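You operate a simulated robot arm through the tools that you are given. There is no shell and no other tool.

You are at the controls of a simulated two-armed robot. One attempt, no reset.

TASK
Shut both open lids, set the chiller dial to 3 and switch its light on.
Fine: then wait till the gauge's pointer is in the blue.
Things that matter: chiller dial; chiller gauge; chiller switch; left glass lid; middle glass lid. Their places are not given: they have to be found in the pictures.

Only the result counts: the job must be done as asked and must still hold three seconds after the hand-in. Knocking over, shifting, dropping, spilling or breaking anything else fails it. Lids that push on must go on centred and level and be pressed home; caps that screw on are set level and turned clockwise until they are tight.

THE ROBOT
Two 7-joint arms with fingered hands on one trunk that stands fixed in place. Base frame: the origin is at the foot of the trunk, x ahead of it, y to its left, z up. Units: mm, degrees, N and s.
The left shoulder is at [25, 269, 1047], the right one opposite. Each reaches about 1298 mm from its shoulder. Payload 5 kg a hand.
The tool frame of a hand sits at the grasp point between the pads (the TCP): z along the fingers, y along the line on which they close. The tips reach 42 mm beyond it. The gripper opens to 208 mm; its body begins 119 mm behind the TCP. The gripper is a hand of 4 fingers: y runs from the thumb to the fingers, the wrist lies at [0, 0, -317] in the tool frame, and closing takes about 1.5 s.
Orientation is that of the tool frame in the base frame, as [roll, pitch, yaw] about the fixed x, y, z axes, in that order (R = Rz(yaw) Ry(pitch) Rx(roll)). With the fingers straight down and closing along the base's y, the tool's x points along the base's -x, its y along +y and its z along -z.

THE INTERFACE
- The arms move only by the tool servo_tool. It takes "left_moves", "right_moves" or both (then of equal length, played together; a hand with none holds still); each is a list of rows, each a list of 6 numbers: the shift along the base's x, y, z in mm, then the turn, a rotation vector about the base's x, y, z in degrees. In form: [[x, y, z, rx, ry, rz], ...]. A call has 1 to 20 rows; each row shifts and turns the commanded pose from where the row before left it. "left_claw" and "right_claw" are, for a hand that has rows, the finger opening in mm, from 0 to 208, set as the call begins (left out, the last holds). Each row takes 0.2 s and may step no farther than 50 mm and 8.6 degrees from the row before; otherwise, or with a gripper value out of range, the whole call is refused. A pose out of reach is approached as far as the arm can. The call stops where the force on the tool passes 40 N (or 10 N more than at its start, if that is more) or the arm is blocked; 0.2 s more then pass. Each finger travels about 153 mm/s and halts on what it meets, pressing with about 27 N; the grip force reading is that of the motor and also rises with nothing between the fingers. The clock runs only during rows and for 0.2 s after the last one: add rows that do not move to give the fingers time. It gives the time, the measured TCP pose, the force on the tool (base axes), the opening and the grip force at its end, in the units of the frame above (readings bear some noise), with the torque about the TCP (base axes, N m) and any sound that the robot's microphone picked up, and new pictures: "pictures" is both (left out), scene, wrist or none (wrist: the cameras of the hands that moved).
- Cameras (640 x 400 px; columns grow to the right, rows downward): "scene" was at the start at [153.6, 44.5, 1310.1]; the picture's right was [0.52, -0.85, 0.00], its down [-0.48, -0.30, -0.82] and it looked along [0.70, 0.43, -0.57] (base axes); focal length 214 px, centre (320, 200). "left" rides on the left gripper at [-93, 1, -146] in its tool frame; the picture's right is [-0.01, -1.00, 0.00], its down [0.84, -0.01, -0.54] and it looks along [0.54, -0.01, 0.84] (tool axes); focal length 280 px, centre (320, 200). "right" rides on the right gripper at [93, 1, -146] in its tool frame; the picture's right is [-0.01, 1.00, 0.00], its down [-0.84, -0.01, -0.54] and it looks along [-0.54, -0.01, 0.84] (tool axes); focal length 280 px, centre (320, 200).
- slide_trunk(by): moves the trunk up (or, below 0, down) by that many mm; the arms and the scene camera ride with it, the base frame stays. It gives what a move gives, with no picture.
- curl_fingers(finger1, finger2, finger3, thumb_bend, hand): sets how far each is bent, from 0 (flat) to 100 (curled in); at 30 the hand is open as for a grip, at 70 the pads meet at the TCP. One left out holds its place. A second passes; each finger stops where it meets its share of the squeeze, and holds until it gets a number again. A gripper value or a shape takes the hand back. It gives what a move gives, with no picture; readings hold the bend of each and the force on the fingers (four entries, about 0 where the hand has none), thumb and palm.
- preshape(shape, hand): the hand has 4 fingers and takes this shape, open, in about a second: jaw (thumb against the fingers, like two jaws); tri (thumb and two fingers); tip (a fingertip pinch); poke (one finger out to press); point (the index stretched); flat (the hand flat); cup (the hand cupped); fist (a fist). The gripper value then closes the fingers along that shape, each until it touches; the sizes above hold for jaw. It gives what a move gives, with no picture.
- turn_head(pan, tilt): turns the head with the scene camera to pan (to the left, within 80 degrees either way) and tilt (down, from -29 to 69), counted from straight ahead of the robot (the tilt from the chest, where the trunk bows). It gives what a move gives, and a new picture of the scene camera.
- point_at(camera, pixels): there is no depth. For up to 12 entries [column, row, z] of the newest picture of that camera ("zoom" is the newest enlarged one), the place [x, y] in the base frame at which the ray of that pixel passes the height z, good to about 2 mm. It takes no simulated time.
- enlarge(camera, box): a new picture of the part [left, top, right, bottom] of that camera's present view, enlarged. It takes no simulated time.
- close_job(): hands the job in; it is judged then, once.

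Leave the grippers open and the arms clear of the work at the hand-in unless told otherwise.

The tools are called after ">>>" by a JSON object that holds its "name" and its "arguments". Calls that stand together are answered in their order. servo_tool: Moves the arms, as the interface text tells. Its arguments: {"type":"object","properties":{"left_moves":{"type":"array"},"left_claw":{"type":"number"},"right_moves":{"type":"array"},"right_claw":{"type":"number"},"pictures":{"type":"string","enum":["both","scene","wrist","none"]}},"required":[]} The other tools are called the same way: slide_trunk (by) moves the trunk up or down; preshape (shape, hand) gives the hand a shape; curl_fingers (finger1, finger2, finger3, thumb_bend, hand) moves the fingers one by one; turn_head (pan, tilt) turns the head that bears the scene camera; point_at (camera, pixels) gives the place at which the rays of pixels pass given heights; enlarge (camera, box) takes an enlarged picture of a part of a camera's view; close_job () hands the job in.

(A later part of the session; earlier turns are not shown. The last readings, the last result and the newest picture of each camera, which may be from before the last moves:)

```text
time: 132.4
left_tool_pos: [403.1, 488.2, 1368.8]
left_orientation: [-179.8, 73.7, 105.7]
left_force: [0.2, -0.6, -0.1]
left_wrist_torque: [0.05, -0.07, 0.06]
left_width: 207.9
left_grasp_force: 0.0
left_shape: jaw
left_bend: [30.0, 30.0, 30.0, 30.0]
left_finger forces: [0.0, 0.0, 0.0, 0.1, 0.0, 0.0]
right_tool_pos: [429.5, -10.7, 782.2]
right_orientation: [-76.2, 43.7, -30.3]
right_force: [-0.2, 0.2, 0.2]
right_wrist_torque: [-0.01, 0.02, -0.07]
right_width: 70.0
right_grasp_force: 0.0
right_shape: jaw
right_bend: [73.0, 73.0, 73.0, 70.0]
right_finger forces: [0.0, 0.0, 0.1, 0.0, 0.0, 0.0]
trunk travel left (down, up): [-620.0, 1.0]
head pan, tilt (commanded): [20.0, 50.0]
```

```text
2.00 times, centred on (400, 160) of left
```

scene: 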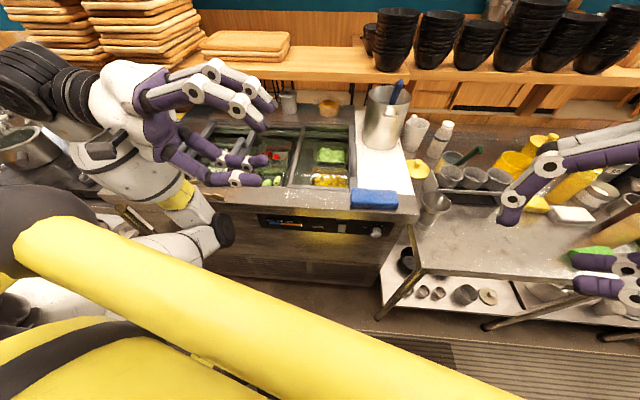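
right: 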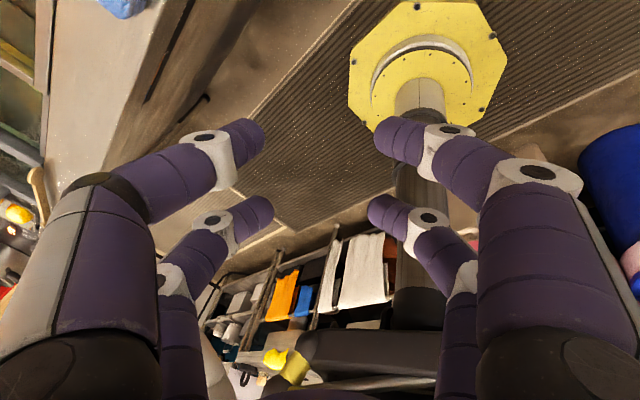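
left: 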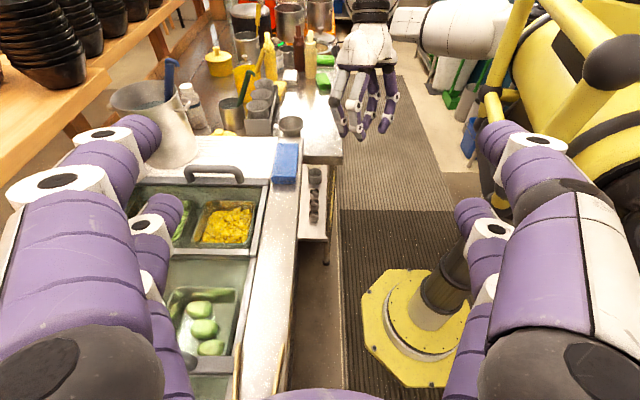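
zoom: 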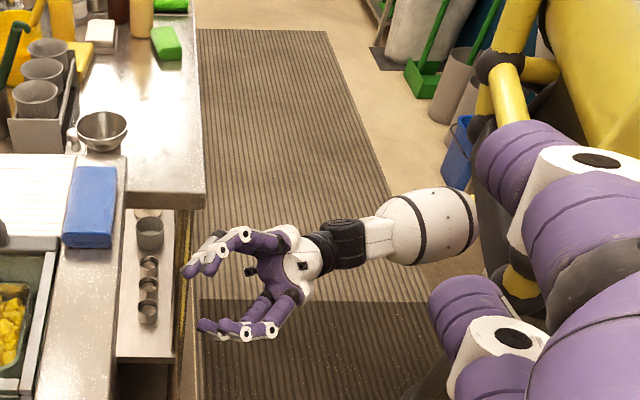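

>>> {"name": "servo_tool", "arguments": {"right_moves": [[19.1, -13.4, -8.7, 0, 0, -8.2], [19.1, -13.4, -8.7, 0, 0, -8.2], [19.1, -13.4, -8.7, 0, 0, -8.2], [19.1, -13.4, -8.7, 0, 0, -8.2], [0, 0, 0, 0, 0, 0]], "right_claw": 70, "pictures": "wrist"}}

>>> {"name": "enlarge", "arguments": {"camera": "left", "box": [240, 60, 560, 260]}}

```text
time: 133.6
left_tool_pos: [402.9, 489.7, 1368.8]
left_orientation: [-179.6, 73.9, 106.0]
left_force: [0.3, 0.5, -0.4]
left_wrist_torque: [-0.13, -0.04, -0.1]
left_width: 207.9
left_grasp_force: 0.1
left_shape: jaw
left_bend: [30.0, 30.0, 30.0, 30.0]
left_finger forces: [0.0, 0.0, 0.0, 0.0, 0.0, 0.0]
right_tool_pos: [504.3, -64.7, 741.3]
right_orientation: [-76.5, 42.8, -62.7]
right_force: [-0.3, 0.0, -0.2]
right_wrist_torque: [0.01, 0.0, -0.05]
right_width: 70.2
right_grasp_force: 0.1
right_shape: jaw
right_bend: [73.0, 73.0, 73.0, 70.0]
right_finger forces: [0.1, 0.1, 0.1, 0.0, 0.1, 0.1]
trunk travel left (down, up): [-620.0, 1.0]
head pan, tilt (commanded): [20.0, 50.0]
```

right: 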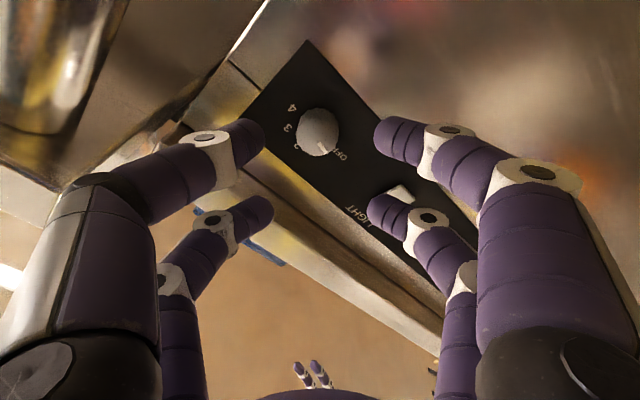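

```text
2.00 times, centred on (400, 160) of left
```

zoom: 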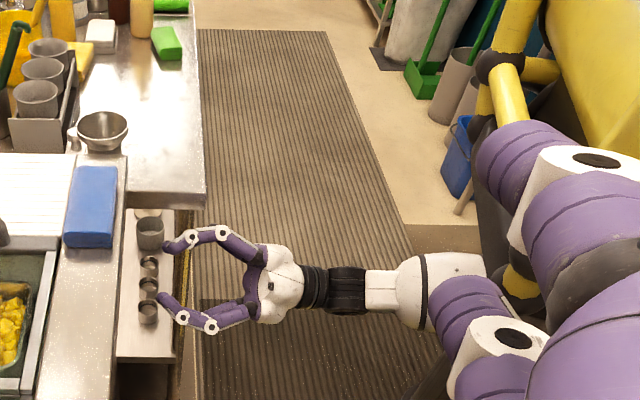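

No blocking this time: the hand faces the panel pitched up 10°, roll ≈ -44°, and the dial appears at (317,132) exactly as my estimate predicts. Advancing 60 mm.

>>> {"name": "servo_tool", "arguments": {"right_moves": [[14.3, 3.9, 2.5, 0, 0, 0], [14.3, 3.9, 2.5, 0, 0, 0], [14.3, 3.9, 2.5, 0, 0, 0], [14.3, 3.9, 2.5, 0, 0, 0], [0, 0, 0, 0, 0, 0]], "right_claw": 64, "pictures": "wrist"}}

>>> {"name": "enlarge", "arguments": {"camera": "left", "box": [240, 60, 560, 260]}}

```text
time: 134.8
left_tool_pos: [403.4, 488.2, 1370.2]
left_orientation: [-179.7, 73.8, 105.8]
left_force: [-0.1, 0.6, -0.2]
left_wrist_torque: [-0.01, -0.01, -0.03]
left_width: 208.0
left_grasp_force: 0.2
left_shape: jaw
left_bend: [30.0, 30.0, 30.0, 30.0]
left_finger forces: [0.0, 0.1, 0.0, 0.1, 0.0, 0.1]
right_tool_pos: [564.8, -48.7, 755.8]
right_orientation: [-76.0, 43.5, -63.0]
right_force: [0.8, 0.5, -0.4]
right_wrist_torque: [0.0, -0.01, 0.01]
right_width: 64.3
right_grasp_force: 0.1
right_shape: jaw
right_bend: [73.0, 73.0, 73.0, 70.0]
right_finger forces: [0.0, 0.0, 0.0, 0.0, 0.1, 0.0]
trunk travel left (down, up): [-620.0, 1.0]
head pan, tilt (commanded): [20.0, 50.0]
```

right: 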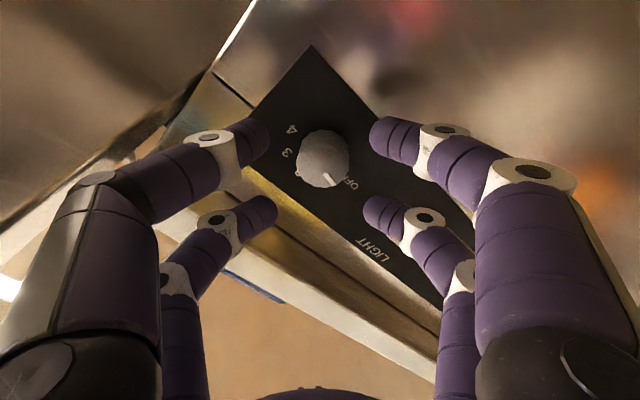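

```text
2.00 times, centred on (400, 160) of left
```

zoom: 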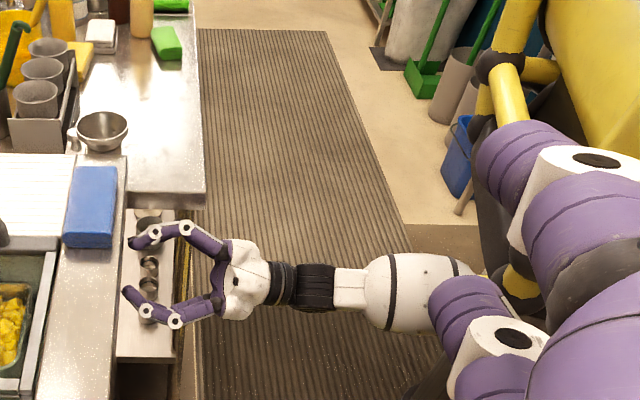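

Tracking is exact. Advance the last ~31 mm so that the fingertips surround the dial.

>>> {"name": "servo_tool", "arguments": {"right_moves": [[10.1, 3, 0.5, 0, 0, 0], [10.1, 3, 0.5, 0, 0, 0], [10.1, 2.9, 0.4, 0, 0, 0], [0, 0, 0, 0, 0, 0]], "right_claw": 64, "pictures": "wrist"}}

>>> {"name": "enlarge", "arguments": {"camera": "right", "box": [220, 80, 420, 205]}}

```text
time: 135.8
left_tool_pos: [403.3, 487.5, 1369.3]
left_orientation: [-179.7, 73.8, 105.8]
left_force: [-0.6, 1.3, 0.1]
left_wrist_torque: [-0.04, 0.03, -0.02]
left_width: 208.0
left_grasp_force: 0.0
left_shape: jaw
left_bend: [30.0, 30.0, 30.0, 30.0]
left_finger forces: [0.0, 0.1, 0.0, 0.0, 0.0, 0.0]
right_tool_pos: [593.9, -39.8, 757.8]
right_orientation: [-76.0, 43.8, -63.0]
right_force: [-11.3, 0.4, -1.2]
right_wrist_torque: [-0.03, 0.54, 0.24]
right_width: 64.4
right_grasp_force: 0.1
right_shape: jaw
right_bend: [74.0, 73.0, 73.0, 70.0]
right_finger forces: [10.1, 0.0, 0.0, 0.0, 0.1, 0.0]
trunk travel left (down, up): [-620.0, 1.0]
head pan, tilt (commanded): [20.0, 50.0]
```

right: 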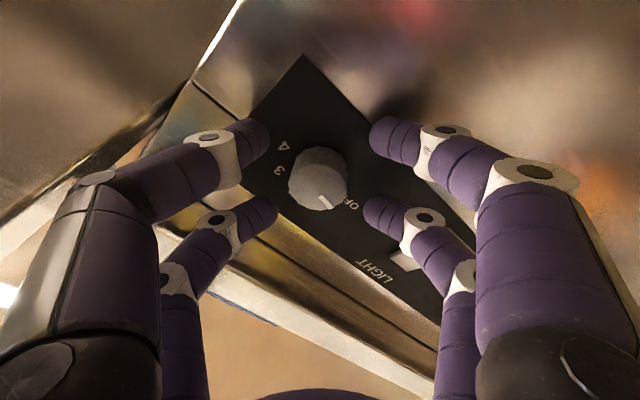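

```text
3.20 times, centred on (320, 142) of right
```

zoom: 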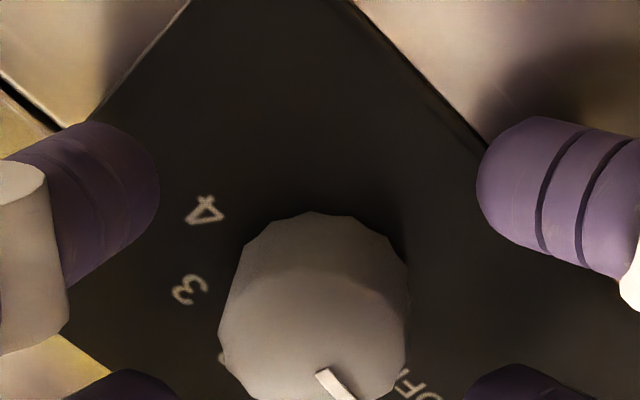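

One fingertip touches the panel (10 N). I back off 5 mm and then close on the dial.

>>> {"name": "servo_tool", "arguments": {"right_moves": [[-5, -1.4, 0, 0, 0, 0], [0, 0, 0, 0, 0, 0]], "right_claw": 64, "pictures": "none"}}

>>> {"name": "servo_tool", "arguments": {"right_moves": [[0, 0, 0, 0, 0, 0], [0, 0, 0, 0, 0, 0], [0, 0, 0, 0, 0, 0], [0, 0, 0, 0, 0, 0]], "right_claw": 0, "pictures": "wrist"}}

>>> {"name": "enlarge", "arguments": {"camera": "right", "box": [220, 100, 420, 225]}}

```text
time: 136.4
left_tool_pos: [403.7, 488.3, 1370.4]
left_orientation: [-179.7, 73.8, 105.8]
left_force: [0.7, 0.1, -0.3]
left_wrist_torque: [-0.01, 0.06, -0.01]
left_width: 208.0
left_grasp_force: 0.2
left_shape: jaw
left_bend: [30.0, 30.0, 30.0, 30.0]
left_finger forces: [0.0, 0.1, 0.0, 0.0, 0.1, 0.0]
right_tool_pos: [589.8, -40.2, 757.8]
right_orientation: [-76.0, 43.7, -62.9]
right_force: [0.0, 0.1, 0.2]
right_wrist_torque: [0.01, 0.01, -0.01]
right_width: 64.3
right_grasp_force: 0.0
right_shape: jaw
right_bend: [74.0, 73.0, 73.0, 70.0]
right_finger forces: [0.1, 0.0, 0.0, 0.0, 0.0, 0.0]
trunk travel left (down, up): [-620.0, 1.0]
head pan, tilt (commanded): [20.0, 50.0]
```

```text
time: 137.4
left_tool_pos: [401.4, 490.1, 1371.1]
left_orientation: [-179.9, 73.9, 105.7]
left_force: [0.1, 0.3, -0.2]
left_wrist_torque: [0.01, -0.01, 0.02]
left_width: 208.1
left_grasp_force: 0.1
left_shape: jaw
left_bend: [30.0, 30.0, 30.0, 30.0]
left_finger forces: [0.1, 0.0, 0.0, 0.0, 0.0, 0.1]
right_tool_pos: [588.0, -38.7, 759.5]
right_orientation: [-75.7, 43.7, -62.7]
right_force: [-10.6, 13.6, 13.5]
right_wrist_torque: [0.04, -0.63, 0.62]
right_width: 0.2
right_grasp_force: 26.8
right_shape: jaw
right_bend: [70.0, 72.0, 73.0, 70.0]
right_finger forces: [0.1, 0.0, 0.1, 0.1, 0.0, 0.0]
trunk travel left (down, up): [-620.0, 1.0]
head pan, tilt (commanded): [20.0, 50.0]
```

right: 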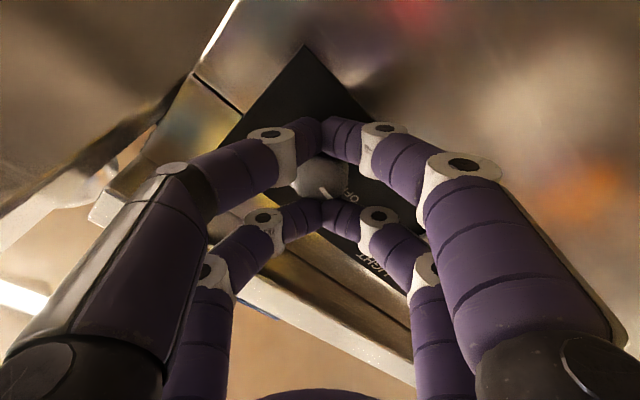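

```text
3.20 times, centred on (320, 162) of right
```

zoom: 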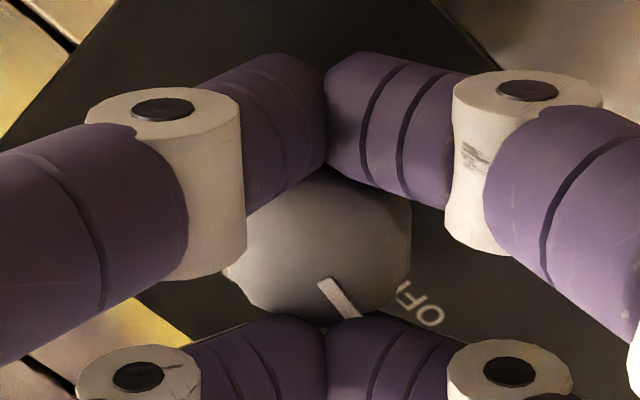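

The fingers closed in pairs above and below the dial (caged between the pairs), with a net 21 N load – i.e. off centre along the tool's x. I'll shift 5 mm to relieve this and check the forces.

>>> {"name": "servo_tool", "arguments": {"right_moves": [[-1.0, 2.0, 2.0, 0, 0, 0], [-0.7, 1.3, 1.4, 0, 0, 0], [0, 0, 0, 0, 0, 0]], "right_claw": 0, "pictures": "wrist"}}

>>> {"name": "enlarge", "arguments": {"camera": "right", "box": [220, 100, 420, 225]}}

>>> {"name": "enlarge", "arguments": {"camera": "scene", "box": [330, 190, 426, 250]}}

```text
time: 138.2
left_tool_pos: [403.7, 489.2, 1370.2]
left_orientation: [-179.9, 73.8, 105.8]
left_force: [-0.7, 0.0, 0.2]
left_wrist_torque: [0.0, -0.02, 0.0]
left_width: 208.0
left_grasp_force: 0.2
left_shape: jaw
left_bend: [30.0, 30.0, 30.0, 30.0]
left_finger forces: [0.0, 0.0, 0.1, 0.1, 0.0, 0.0]
right_tool_pos: [587.6, -39.4, 761.2]
right_orientation: [-76.1, 43.6, -63.1]
right_force: [-3.2, 6.7, 5.1]
right_wrist_torque: [0.0, -0.18, 0.26]
right_width: 0.0
right_grasp_force: 27.0
right_shape: jaw
right_bend: [70.0, 72.0, 73.0, 70.0]
right_finger forces: [0.0, 0.0, 0.0, 0.1, 0.0, 0.1]
trunk travel left (down, up): [-620.0, 1.0]
head pan, tilt (commanded): [20.0, 50.0]
```

right: 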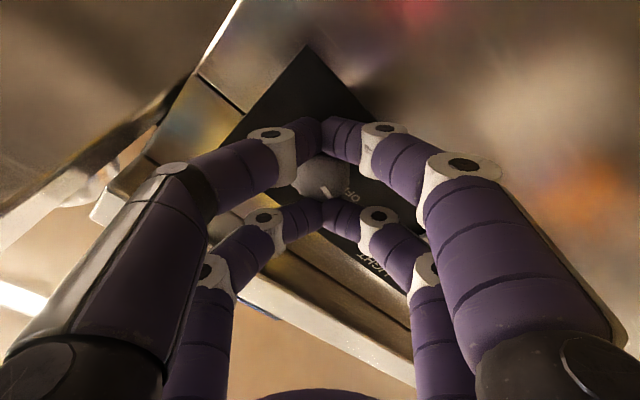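

```text
3.20 times, centred on (320, 162) of right
```

zoom: 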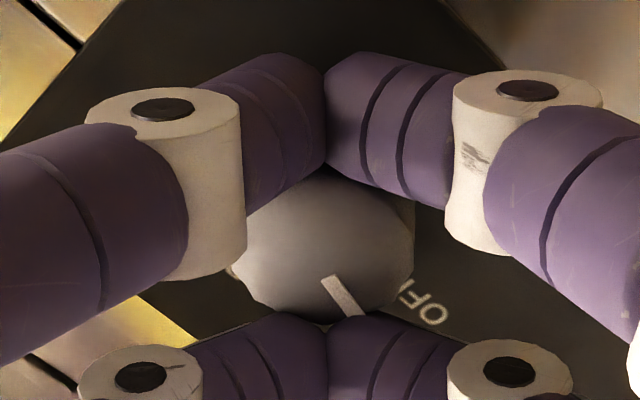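

```text
6.67 times, centred on (378, 220) of scene
```

zoom: 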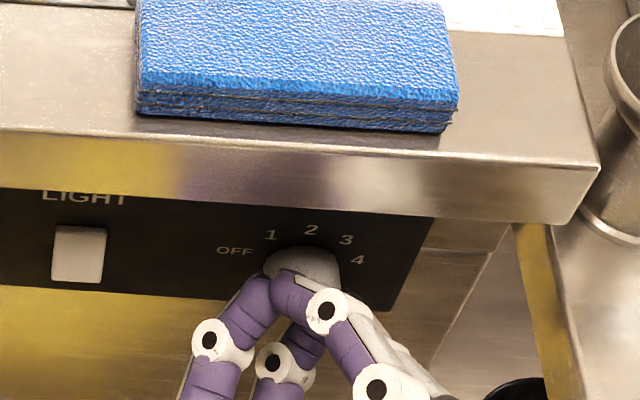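

The pairs don't really hold the dial. I'll open, back off 50 mm, and look at the "tip" (fingertip pinch) shape instead.

>>> {"name": "servo_tool", "arguments": {"right_moves": [[0, 0, 0, 0, 0, 0], [0, 0, 0, 0, 0, 0], [0, 0, 0, 0, 0, 0], [-18, -5.5, -3, 0, 0, 0], [-18, -5.5, -3, 0, 0, 0], [-14, -4.5, -3, 0, 0, 0], [0, 0, 0, 0, 0, 0]], "right_claw": 80, "pictures": "none"}}

>>> {"name": "preshape", "arguments": {"shape": "tip", "hand": "right"}}

>>> {"name": "enlarge", "arguments": {"camera": "right", "box": [0, 0, 640, 400]}}

>>> {"name": "enlarge", "arguments": {"camera": "left", "box": [280, 150, 440, 250]}}

```text
time: 139.8
left_tool_pos: [401.8, 487.8, 1369.3]
left_orientation: [-179.8, 73.8, 105.8]
left_force: [-0.2, -0.4, 0.1]
left_wrist_torque: [0.03, 0.0, 0.01]
left_width: 208.1
left_grasp_force: 0.1
left_shape: jaw
left_bend: [30.0, 30.0, 30.0, 30.0]
left_finger forces: [0.1, 0.0, 0.0, 0.0, 0.1, 0.0]
right_tool_pos: [539.7, -56.5, 752.4]
right_orientation: [-75.7, 42.6, -62.3]
right_force: [-0.5, 0.2, -0.1]
right_wrist_torque: [-0.02, 0.0, -0.01]
right_width: 79.5
right_grasp_force: 0.0
right_shape: jaw
right_bend: [73.0, 74.0, 74.0, 70.0]
right_finger forces: [0.0, 0.1, 0.0, 0.1, 0.1, 0.1]
trunk travel left (down, up): [-620.0, 1.0]
head pan, tilt (commanded): [20.0, 50.0]
```

```text
time: 140.7
left_tool_pos: [402.9, 489.4, 1368.2]
left_orientation: [-179.6, 73.9, 105.9]
left_force: [-0.7, 0.0, 0.0]
left_wrist_torque: [-0.01, 0.01, -0.01]
left_width: 207.9
left_grasp_force: 0.1
left_shape: jaw
left_bend: [30.0, 30.0, 30.0, 30.0]
left_finger forces: [0.1, 0.1, 0.0, 0.0, 0.0, 0.0]
right_tool_pos: [538.7, -54.4, 752.1]
right_orientation: [-75.9, 42.7, -62.3]
right_force: [-0.9, 19.2, -0.8]
right_wrist_torque: [-0.9, 0.1, 0.35]
right_width: 207.0
right_grasp_force: 0.0
right_shape: tip
right_bend: [30.0, 30.0, 30.0, 33.0]
right_finger forces: [0.0, 0.0, 0.1, 0.0, 18.3, 0.1]
trunk travel left (down, up): [-620.0, 1.0]
head pan, tilt (commanded): [20.0, 50.0]
```

```text
1.00 times, centred on (320, 200) of right (not enlarged: the box is as wide or as high as the picture)
```

zoom: 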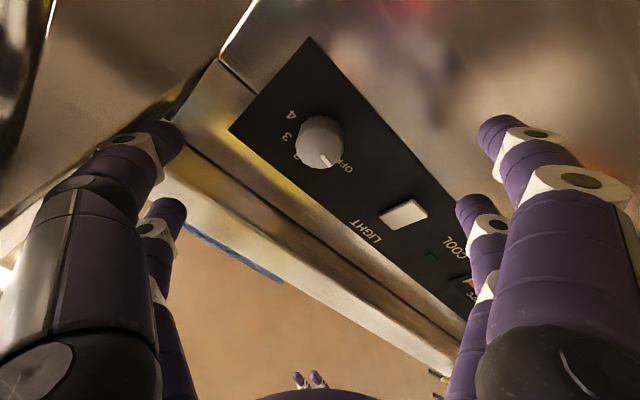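

```text
4.00 times, centred on (360, 200) of left
```

zoom: 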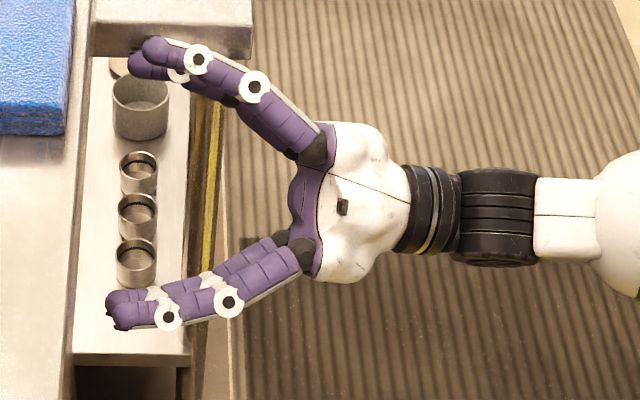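

Careful: the shape opens the hand fully and the thumb pushed against the table edge (18 N). Closing to 70 mm at once.

>>> {"name": "servo_tool", "arguments": {"right_moves": [[0, 0, 0, 0, 0, 0], [0, 0, 0, 0, 0, 0], [0, 0, 0, 0, 0, 0], [0, 0, 0, 0, 0, 0]], "right_claw": 70, "pictures": "wrist"}}

>>> {"name": "enlarge", "arguments": {"camera": "left", "box": [200, 100, 440, 250]}}

```text
time: 141.7
left_tool_pos: [402.8, 487.1, 1370.6]
left_orientation: [-179.6, 73.8, 105.7]
left_force: [-0.1, -0.5, -0.5]
left_wrist_torque: [-0.01, 0.0, 0.0]
left_width: 208.0
left_grasp_force: 0.0
left_shape: jaw
left_bend: [30.0, 30.0, 30.0, 30.0]
left_finger forces: [0.1, 0.0, 0.0, 0.0, 0.0, 0.0]
right_tool_pos: [536.8, -56.1, 750.2]
right_orientation: [-76.2, 42.7, -62.6]
right_force: [0.1, -0.1, 0.5]
right_wrist_torque: [-0.01, -0.03, -0.01]
right_width: 70.7
right_grasp_force: 0.1
right_shape: tip
right_bend: [73.0, 73.0, 73.0, 70.0]
right_finger forces: [0.0, 0.0, 0.0, 0.0, 0.0, 0.0]
trunk travel left (down, up): [-620.0, 1.0]
head pan, tilt (commanded): [20.0, 50.0]
```

right: 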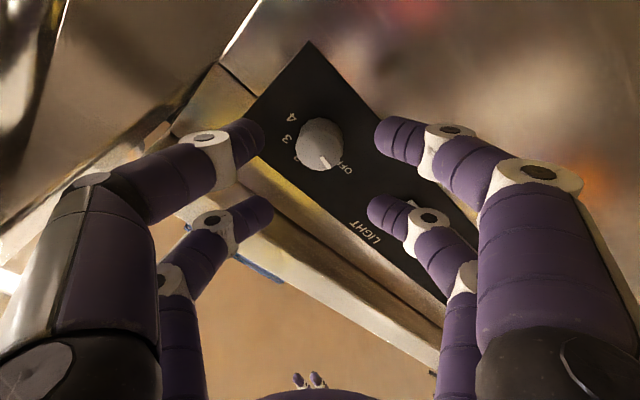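

```text
2.67 times, centred on (320, 175) of left
```

zoom: 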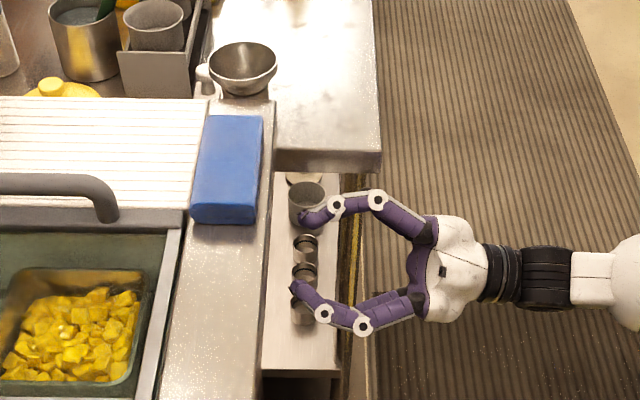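

Released; nothing disturbed. I'll pinch the dial with just the one finger pair (tool x≈+24): shift the hand 24 mm up-left so that this pair straddles the dial centrally, then advance.

>>> {"name": "servo_tool", "arguments": {"right_moves": [[-4, 8, 8, 0, 0, 0], [-4, 8, 8, 0, 0, 0], [14, 4.8, 2.8, 0, 0, 0], [14, 4.8, 2.8, 0, 0, 0], [14, 4.8, 2.8, 0, 0, 0], [0, 0, 0, 0, 0, 0]], "right_claw": 66, "pictures": "wrist"}}

>>> {"name": "enlarge", "arguments": {"camera": "right", "box": [220, 60, 420, 185]}}

```text
time: 143.1
left_tool_pos: [403.6, 488.7, 1369.7]
left_orientation: [-179.8, 73.8, 105.9]
left_force: [0.3, -0.8, 0.7]
left_wrist_torque: [0.01, 0.06, -0.07]
left_width: 207.8
left_grasp_force: 0.2
left_shape: jaw
left_bend: [30.0, 30.0, 30.0, 30.0]
left_finger forces: [0.1, 0.1, 0.0, 0.0, 0.0, 0.0]
right_tool_pos: [566.5, -25.2, 767.6]
right_orientation: [-77.1, 42.7, -63.0]
right_force: [-0.5, -0.4, 0.1]
right_wrist_torque: [-0.02, -0.01, 0.04]
right_width: 66.2
right_grasp_force: 0.1
right_shape: tip
right_bend: [73.0, 73.0, 73.0, 70.0]
right_finger forces: [0.1, 0.0, 0.0, 0.0, 0.0, 0.0]
trunk travel left (down, up): [-620.0, 1.0]
head pan, tilt (commanded): [20.0, 50.0]
```

right: 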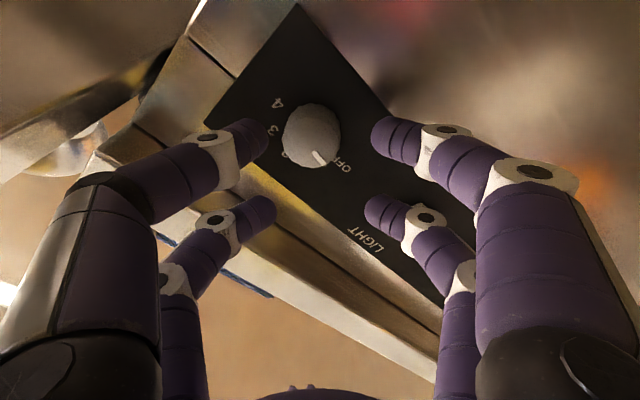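

```text
3.20 times, centred on (320, 122) of right
```

zoom: 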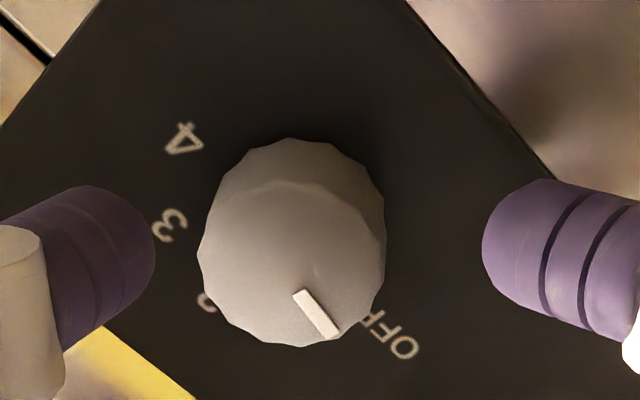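

The dial is ~6 mm off towards one finger because the hand sits 7 mm lower than commanded. Correcting upward.

>>> {"name": "servo_tool", "arguments": {"right_moves": [[0, -1, 4, 0, 0, 0], [0, -1, 4, 0, 0, 0], [0, 0, 0, 0, 0, 0]], "right_claw": 66, "pictures": "none"}}

>>> {"name": "enlarge", "arguments": {"camera": "right", "box": [220, 60, 420, 185]}}

>>> {"name": "enlarge", "arguments": {"camera": "left", "box": [240, 60, 560, 260]}}

```text
time: 143.9
left_tool_pos: [403.2, 488.6, 1369.5]
left_orientation: [-179.7, 73.8, 105.8]
left_force: [0.5, 0.5, -0.3]
left_wrist_torque: [0.04, 0.02, 0.02]
left_width: 208.1
left_grasp_force: 0.1
left_shape: jaw
left_bend: [30.0, 30.0, 30.0, 30.0]
left_finger forces: [0.0, 0.0, 0.0, 0.0, 0.0, 0.0]
right_tool_pos: [572.4, -28.3, 781.9]
right_orientation: [-76.2, 43.1, -62.9]
right_force: [0.5, 0.1, -0.9]
right_wrist_torque: [-0.02, -0.01, 0.0]
right_width: 66.4
right_grasp_force: 0.1
right_shape: tip
right_bend: [73.0, 73.0, 73.0, 70.0]
right_finger forces: [0.0, 0.0, 0.0, 0.1, 0.0, 0.0]
trunk travel left (down, up): [-620.0, 1.0]
head pan, tilt (commanded): [20.0, 50.0]
```

```text
3.20 times, centred on (320, 122) of right
```

zoom: 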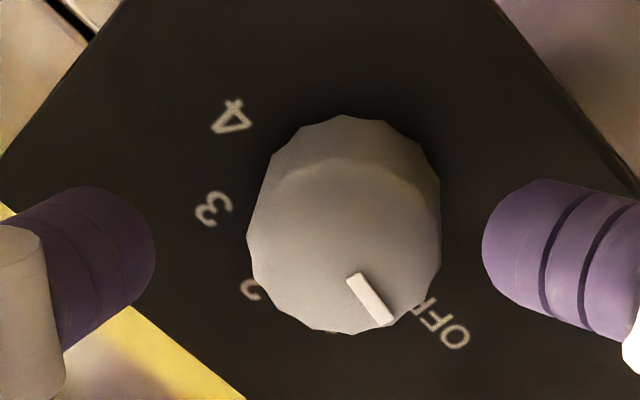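

```text
2.00 times, centred on (400, 160) of left
```

zoom: 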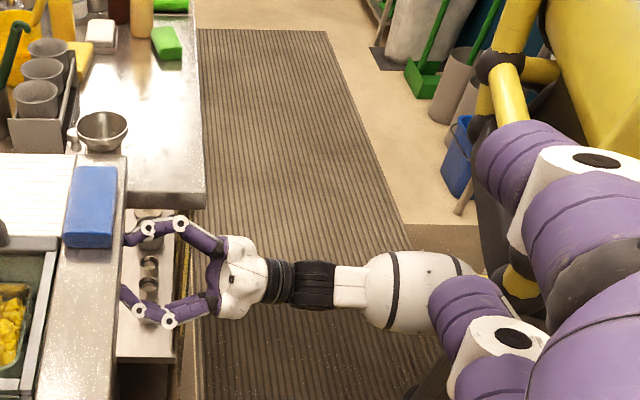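

It had only lagged; now it's 6 mm too high. Fine correction (-4 mm z, +7 y) together with the last 14 mm advance.

>>> {"name": "servo_tool", "arguments": {"right_moves": [[0, 3, -6.5, 0, 0, 0], [4.5, 1.5, 0.8, 0, 0, 0], [4.5, 1.5, 0.8, 0, 0, 0], [3, 1, 0.5, 0, 0, 0], [0, 0, 0, 0, 0, 0], [0, 0, 0, 0, 0, 0]], "right_claw": 66, "pictures": "none"}}

>>> {"name": "enlarge", "arguments": {"camera": "right", "box": [220, 60, 420, 185]}}

```text
time: 145.3
left_tool_pos: [402.4, 488.4, 1369.8]
left_orientation: [-179.8, 73.7, 105.8]
left_force: [0.5, 0.0, 0.2]
left_wrist_torque: [-0.02, 0.0, 0.0]
left_width: 208.0
left_grasp_force: 0.1
left_shape: jaw
left_bend: [30.0, 30.0, 30.0, 30.0]
left_finger forces: [0.1, 0.0, 0.0, 0.0, 0.0, 0.0]
right_tool_pos: [579.6, -21.9, 772.7]
right_orientation: [-76.8, 42.7, -62.9]
right_force: [0.5, 0.1, -0.3]
right_wrist_torque: [0.01, -0.02, -0.02]
right_width: 66.3
right_grasp_force: 0.1
right_shape: tip
right_bend: [73.0, 73.0, 73.0, 70.0]
right_finger forces: [0.0, 0.0, 0.1, 0.1, 0.1, 0.0]
trunk travel left (down, up): [-620.0, 1.0]
head pan, tilt (commanded): [20.0, 50.0]
```

```text
3.20 times, centred on (320, 122) of right
```

zoom: 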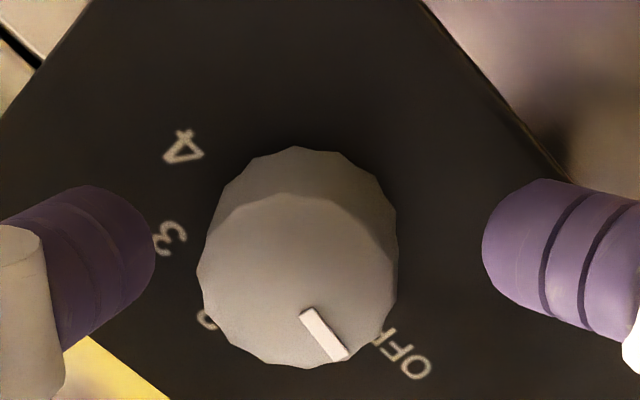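

The hand is still converging; I'll hold half a second and re-read.

>>> {"name": "servo_tool", "arguments": {"right_moves": [[0, 0, 0, 0, 0, 0], [0, 0, 0, 0, 0, 0], [0, 0, 0, 0, 0, 0]], "right_claw": 66, "pictures": "none"}}

>>> {"name": "enlarge", "arguments": {"camera": "right", "box": [220, 60, 420, 185]}}

```text
time: 146.1
left_tool_pos: [403.4, 489.1, 1369.8]
left_orientation: [-179.6, 73.9, 105.9]
left_force: [0.8, 0.7, 0.3]
left_wrist_torque: [0.01, -0.01, 0.02]
left_width: 207.9
left_grasp_force: 0.1
left_shape: jaw
left_bend: [30.0, 30.0, 30.0, 30.0]
left_finger forces: [0.1, 0.0, 0.1, 0.1, 0.1, 0.0]
right_tool_pos: [581.4, -22.6, 773.0]
right_orientation: [-76.6, 42.7, -63.0]
right_force: [-0.2, 0.5, 0.0]
right_wrist_torque: [0.0, 0.02, 0.0]
right_width: 66.0
right_grasp_force: 0.0
right_shape: tip
right_bend: [73.0, 73.0, 73.0, 70.0]
right_finger forces: [0.0, 0.0, 0.0, 0.0, 0.1, 0.0]
trunk travel left (down, up): [-620.0, 1.0]
head pan, tilt (commanded): [20.0, 50.0]
```

```text
3.20 times, centred on (320, 122) of right
```

zoom: 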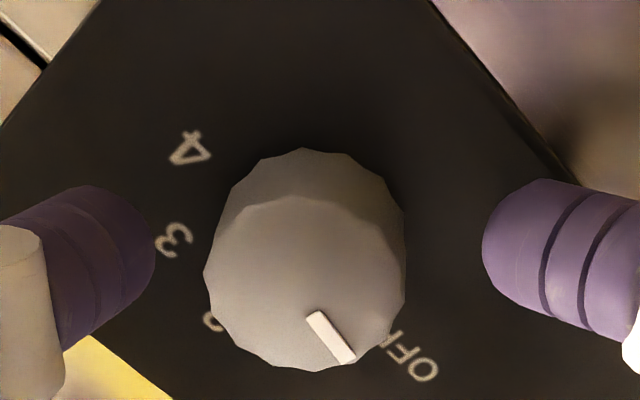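

Good: the finger pair straddles the dial well, only ~3 mm off. Small correction, then close.

>>> {"name": "servo_tool", "arguments": {"right_moves": [[0.3, -2.3, 2.4, 0, 0, 0], [0, 0, 0, 0, 0, 0], [0, 0, 0, 0, 0, 0]], "right_claw": 66, "pictures": "none"}}

>>> {"name": "servo_tool", "arguments": {"right_moves": [[0, 0, 0, 0, 0, 0], [0, 0, 0, 0, 0, 0], [0, 0, 0, 0, 0, 0], [0, 0, 0, 0, 0, 0]], "right_claw": 0, "pictures": "wrist"}}

>>> {"name": "enlarge", "arguments": {"camera": "right", "box": [220, 60, 420, 185]}}

```text
time: 146.9
left_tool_pos: [402.2, 487.9, 1370.2]
left_orientation: [-179.7, 73.8, 105.8]
left_force: [0.6, 0.4, -0.1]
left_wrist_torque: [0.01, -0.02, -0.01]
left_width: 207.7
left_grasp_force: 0.0
left_shape: jaw
left_bend: [30.0, 30.0, 30.0, 30.0]
left_finger forces: [0.0, 0.0, 0.0, 0.1, 0.1, 0.0]
right_tool_pos: [583.3, -23.4, 778.4]
right_orientation: [-76.5, 42.9, -62.9]
right_force: [0.0, 0.0, -0.2]
right_wrist_torque: [0.03, 0.01, -0.03]
right_width: 66.4
right_grasp_force: 0.0
right_shape: tip
right_bend: [73.0, 73.0, 73.0, 70.0]
right_finger forces: [0.1, 0.1, 0.0, 0.1, 0.0, 0.0]
trunk travel left (down, up): [-620.0, 1.0]
head pan, tilt (commanded): [20.0, 50.0]
```

```text
time: 147.9
left_tool_pos: [403.7, 488.2, 1369.6]
left_orientation: [-179.7, 73.9, 105.8]
left_force: [-0.6, 0.5, 0.1]
left_wrist_torque: [0.01, -0.01, 0.0]
left_width: 207.9
left_grasp_force: 0.2
left_shape: jaw
left_bend: [30.0, 30.0, 30.0, 30.0]
left_finger forces: [0.0, 0.0, 0.0, 0.1, 0.1, 0.0]
right_tool_pos: [583.0, -24.0, 779.0]
right_orientation: [-76.4, 42.9, -63.0]
right_force: [9.0, -3.1, 0.3]
right_wrist_torque: [-0.02, -0.14, -0.01]
right_width: 17.0
right_grasp_force: 27.4
right_shape: tip
right_bend: [73.0, 70.0, 70.0, 70.0]
right_finger forces: [20.8, 0.0, 0.0, 0.0, 23.8, 0.0]
trunk travel left (down, up): [-620.0, 1.0]
head pan, tilt (commanded): [20.0, 50.0]
```

right: 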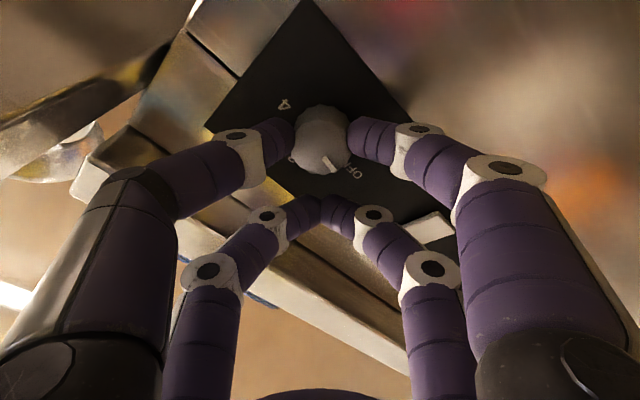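

```text
3.20 times, centred on (320, 122) of right
```

zoom: 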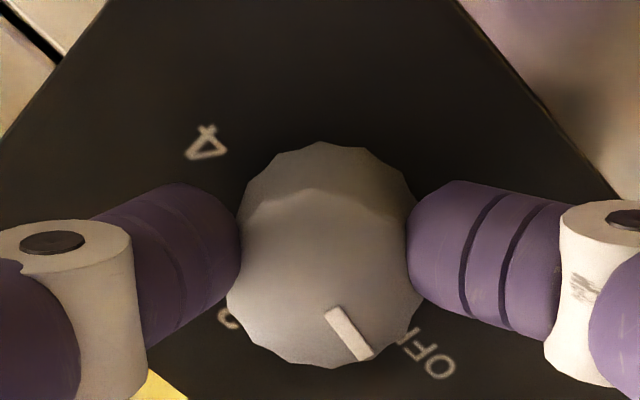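

The dial is firmly pinched (finger1 20.8 N, thumb 23.8 N). Now turn clockwise 45° about the dial's axis, with the matching small TCP arc.

>>> {"name": "servo_tool", "arguments": {"right_moves": [[0.47, -1.67, 1.89, 7.2, 2.04, 0], [0.53, -1.89, 1.65, 7.2, 2.04, 0], [0.59, -2.09, 1.38, 7.2, 2.04, 0], [0.63, -2.24, 1.08, 7.2, 2.04, 0], [0.67, -2.36, 0.77, 7.2, 2.04, 0], [0.69, -2.43, 0.45, 7.2, 2.04, 0], [0, 0, 0, 0, 0, 0]], "right_claw": 0, "pictures": "wrist"}}

>>> {"name": "enlarge", "arguments": {"camera": "right", "box": [220, 60, 420, 185]}}

>>> {"name": "enlarge", "arguments": {"camera": "scene", "box": [330, 190, 426, 250]}}

```text
time: 149.5
left_tool_pos: [403.2, 488.7, 1369.6]
left_orientation: [-179.5, 73.8, 105.9]
left_force: [-0.3, 0.6, -0.3]
left_wrist_torque: [0.01, 0.02, 0.01]
left_width: 207.9
left_grasp_force: 0.1
left_shape: jaw
left_bend: [30.0, 30.0, 30.0, 30.0]
left_finger forces: [0.1, 0.0, 0.1, 0.0, 0.0, 0.0]
right_tool_pos: [586.6, -42.8, 780.3]
right_orientation: [-24.0, 80.8, -12.1]
right_force: [6.9, 15.5, -7.1]
right_wrist_torque: [0.13, 0.08, 0.33]
right_width: 15.3
right_grasp_force: 26.8
right_shape: tip
right_bend: [72.0, 70.0, 70.0, 72.0]
right_finger forces: [25.3, 0.1, 0.1, 0.1, 9.9, 0.0]
trunk travel left (down, up): [-620.0, 1.0]
head pan, tilt (commanded): [20.0, 50.0]
```

right: 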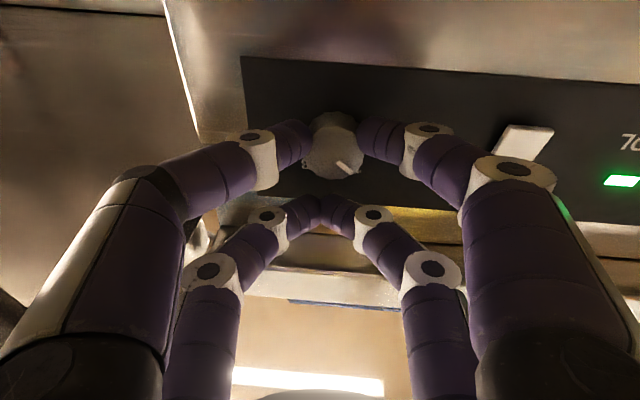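

```text
3.20 times, centred on (320, 122) of right
```

zoom: 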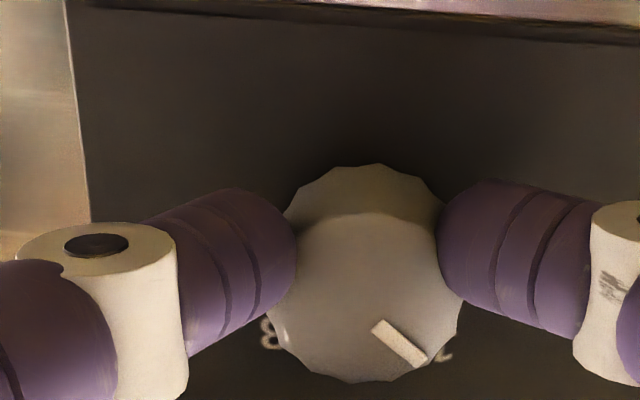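

```text
6.67 times, centred on (378, 220) of scene
```

zoom: 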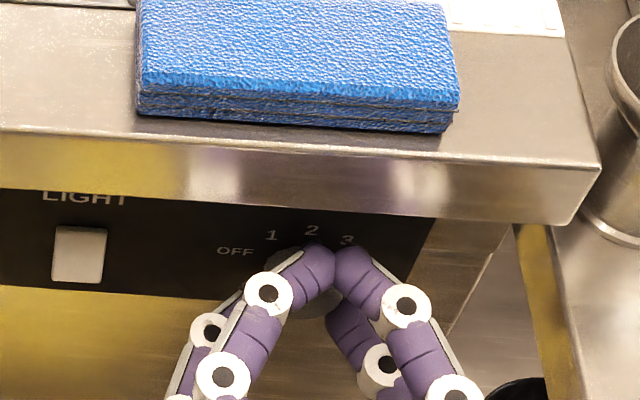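

The COOL lamp has lit green — the dial is turning with the hand (with ~10° slip). Continue another 37.5° clockwise.

>>> {"name": "servo_tool", "arguments": {"right_moves": [[0.7, -2.0, 0.11, 7.2, 2.04, 0], [0.69, -2.0, -0.23, 7.2, 2.04, 0], [0.68, -2.0, -0.55, 7.2, 2.04, 0], [0.66, -2.0, -0.89, 7.2, 2.04, 0], [0.62, -1.9, -1.18, 7.2, 2.04, 0], [0, 0, 0, 0, 0, 0]], "right_claw": 0, "pictures": "wrist"}}

>>> {"name": "enlarge", "arguments": {"camera": "right", "box": [220, 60, 420, 185]}}

>>> {"name": "enlarge", "arguments": {"camera": "scene", "box": [330, 190, 426, 250]}}

```text
time: 150.9
left_tool_pos: [403.8, 489.2, 1370.0]
left_orientation: [-179.6, 73.9, 105.9]
left_force: [-0.1, -0.5, 0.0]
left_wrist_torque: [0.01, 0.0, -0.02]
left_width: 207.8
left_grasp_force: 0.0
left_shape: jaw
left_bend: [30.0, 30.0, 30.0, 30.0]
left_finger forces: [0.0, 0.1, 0.0, 0.0, 0.0, 0.0]
right_tool_pos: [587.6, -53.5, 775.9]
right_orientation: [83.7, 57.2, 93.7]
right_force: [8.7, 28.6, -3.4]
right_wrist_torque: [0.13, 0.12, 0.35]
right_width: 13.6
right_grasp_force: 27.6
right_shape: tip
right_bend: [71.0, 70.0, 70.0, 73.0]
right_finger forces: [29.1, 0.0, 0.0, 0.0, 7.4, 0.1]
trunk travel left (down, up): [-620.0, 1.0]
head pan, tilt (commanded): [20.0, 50.0]
```

right: 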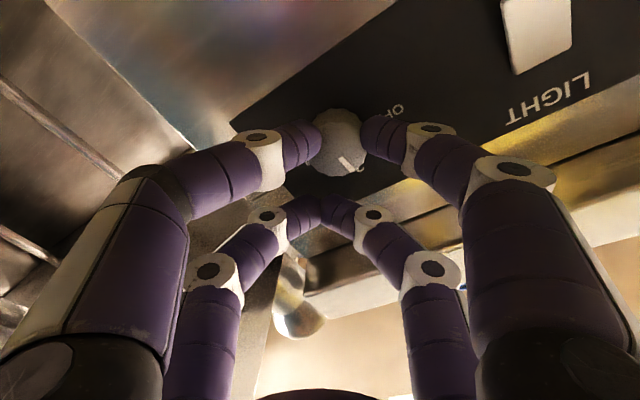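

```text
3.20 times, centred on (320, 122) of right
```

zoom: 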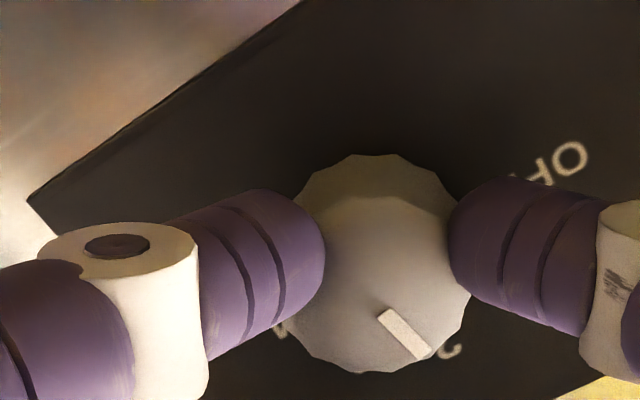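

```text
6.67 times, centred on (378, 220) of scene
```

zoom: 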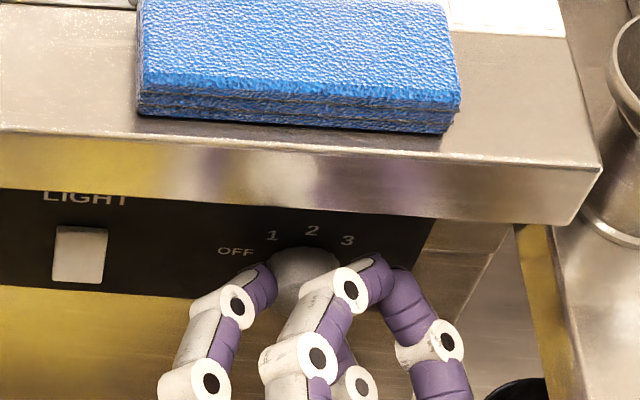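

Dial now appears to point near 2. Releasing to re-grip: open to 66 mm and check the dial.

>>> {"name": "servo_tool", "arguments": {"right_moves": [[0, 0, 0, 0, 0, 0], [0, 0, 0, 0, 0, 0], [0, 0, 0, 0, 0, 0]], "right_claw": 66, "pictures": "wrist"}}

>>> {"name": "enlarge", "arguments": {"camera": "right", "box": [220, 60, 420, 185]}}

```text
time: 151.7
left_tool_pos: [403.4, 488.6, 1368.8]
left_orientation: [-179.7, 73.7, 105.9]
left_force: [0.1, -0.3, 0.1]
left_wrist_torque: [0.0, 0.03, -0.01]
left_width: 207.8
left_grasp_force: 0.1
left_shape: jaw
left_bend: [30.0, 30.0, 30.0, 30.0]
left_finger forces: [0.0, 0.0, 0.1, 0.0, 0.1, 0.0]
right_tool_pos: [585.2, -56.6, 772.4]
right_orientation: [84.4, 57.3, 94.2]
right_force: [-0.3, -1.4, 0.3]
right_wrist_torque: [0.0, -0.04, 0.03]
right_width: 65.6
right_grasp_force: 0.1
right_shape: tip
right_bend: [73.0, 73.0, 73.0, 70.0]
right_finger forces: [0.1, 0.0, 0.0, 0.0, 0.1, 0.1]
trunk travel left (down, up): [-620.0, 1.0]
head pan, tilt (commanded): [20.0, 50.0]
```

right: 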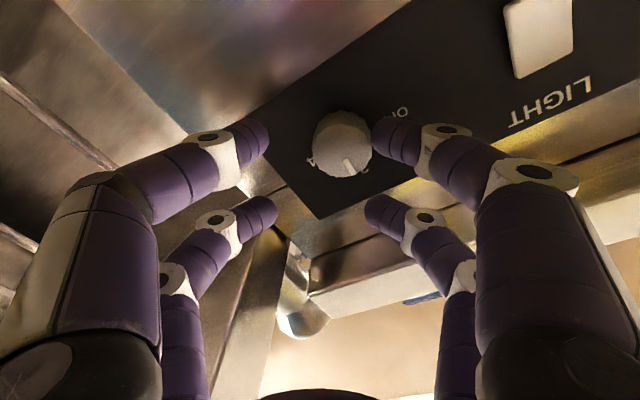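

```text
3.20 times, centred on (320, 122) of right
```

zoom: 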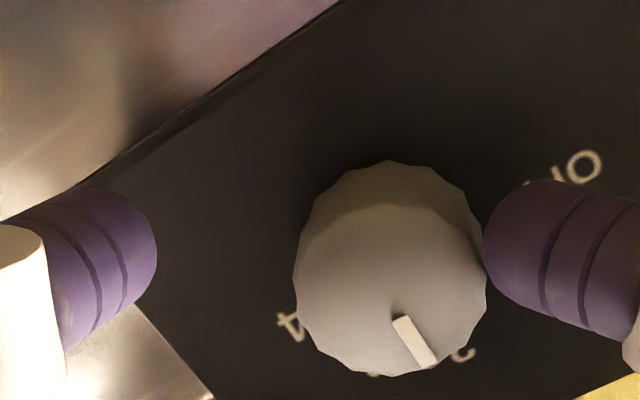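

The dial now rests exactly at 2 (its mark lines up with "2"). I'll swing the open hand back about 68° around the dial for the next stroke.

>>> {"name": "servo_tool", "arguments": {"right_moves": [[-0.8, 2.4, 0, -8.18, -2.31, 0], [-0.8, 2.4, 0, -8.18, -2.31, 0], [-0.8, 2.4, 0, -8.18, -2.31, 0], [-0.8, 2.4, -0.2, -8.18, -2.31, 0], [-0.8, 2.4, -0.3, -8.18, -2.31, 0], [-0.8, 2.4, -0.3, -8.18, -2.31, 0], [-0.8, 2.4, -0.3, -8.18, -2.31, 0], [-0.7, 2.1, -0.3, -8.18, -2.31, 0], [0, 0, 0, 0, 0, 0], [0, 0, 0, 0, 0, 0]], "right_claw": 68, "pictures": "wrist"}}

>>> {"name": "enlarge", "arguments": {"camera": "right", "box": [220, 60, 420, 185]}}

```text
time: 154.1
left_tool_pos: [403.1, 488.6, 1369.8]
left_orientation: [-179.9, 73.8, 105.7]
left_force: [-0.2, -0.2, -0.4]
left_wrist_torque: [0.01, 0.0, 0.02]
left_width: 207.8
left_grasp_force: 0.0
left_shape: jaw
left_bend: [30.0, 30.0, 30.0, 30.0]
left_finger forces: [0.0, 0.0, 0.1, 0.0, 0.1, 0.0]
right_tool_pos: [570.6, -33.5, 762.8]
right_orientation: [-74.5, 54.6, -59.9]
right_force: [0.0, 0.0, 0.1]
right_wrist_torque: [-0.01, 0.02, 0.03]
right_width: 67.7
right_grasp_force: 0.0
right_shape: tip
right_bend: [73.0, 73.0, 73.0, 70.0]
right_finger forces: [0.0, 0.0, 0.0, 0.0, 0.0, 0.1]
trunk travel left (down, up): [-620.0, 1.0]
head pan, tilt (commanded): [20.0, 50.0]
stopped in row 10 (right hand): the arm was blocked; the commanded pose is now the measured one
```

right: 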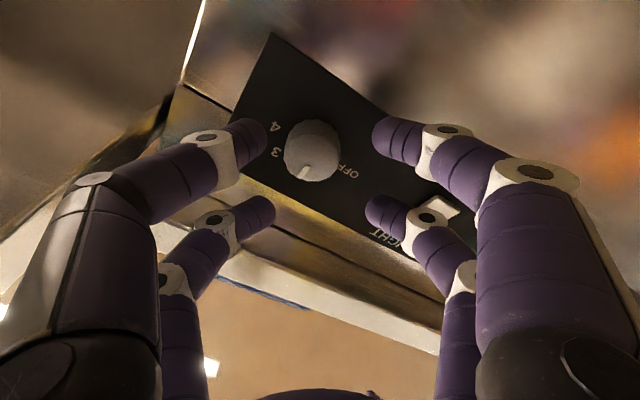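

```text
3.20 times, centred on (320, 122) of right
```

zoom: 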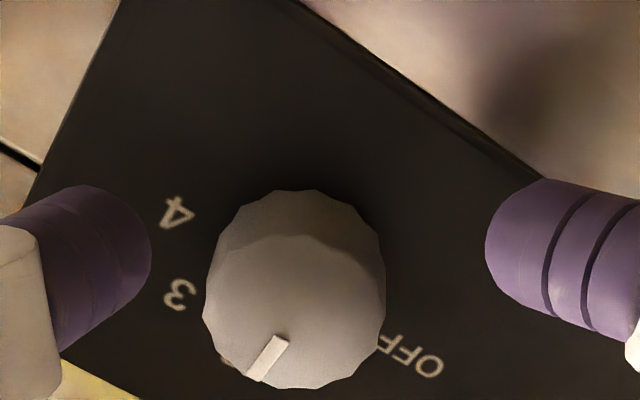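

The arm struggles to hold the hand that high. I'll instead use the other finger pair (tool x≈-33) so the hand sits lower, and shift the hand down accordingly while the dial stays between the finger columns.

>>> {"name": "servo_tool", "arguments": {"right_moves": [[2.2, -8, -11.3, 2.83, 0.88, 0.47], [2.2, -8, -11.3, 2.83, 0.88, 0.47], [2.2, -8, -11.3, 2.83, 0.88, 0.47], [0, 0, 0, 0, 0, 0], [0, 0, 0, 0, 0, 0]], "right_claw": 68, "pictures": "wrist"}}

>>> {"name": "enlarge", "arguments": {"camera": "right", "box": [220, 120, 420, 245]}}

```text
time: 155.3
left_tool_pos: [403.2, 488.0, 1369.5]
left_orientation: [-179.7, 73.8, 105.8]
left_force: [-0.5, 0.5, 0.7]
left_wrist_torque: [0.0, -0.02, 0.0]
left_width: 207.8
left_grasp_force: 0.1
left_shape: jaw
left_bend: [30.0, 30.0, 30.0, 30.0]
left_finger forces: [0.0, 0.1, 0.1, 0.1, 0.0, 0.1]
right_tool_pos: [576.6, -55.9, 730.0]
right_orientation: [-69.7, 63.3, -54.6]
right_force: [0.0, -0.3, -0.1]
right_wrist_torque: [0.0, -0.03, 0.02]
right_width: 67.5
right_grasp_force: 0.1
right_shape: tip
right_bend: [73.0, 73.0, 73.0, 70.0]
right_finger forces: [0.0, 0.1, 0.0, 0.0, 0.0, 0.1]
trunk travel left (down, up): [-620.0, 1.0]
head pan, tilt (commanded): [20.0, 50.0]
```

right: 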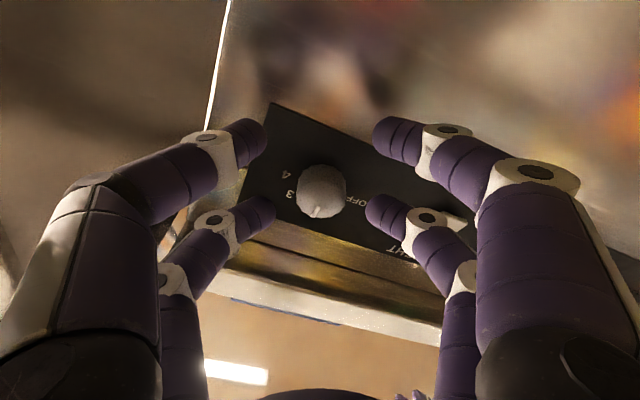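

```text
3.20 times, centred on (320, 182) of right
```

zoom: 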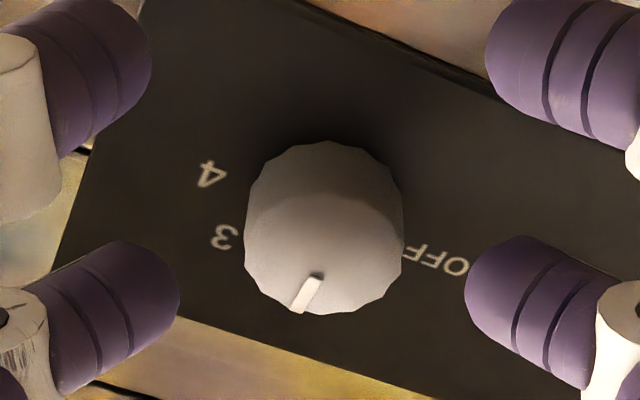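

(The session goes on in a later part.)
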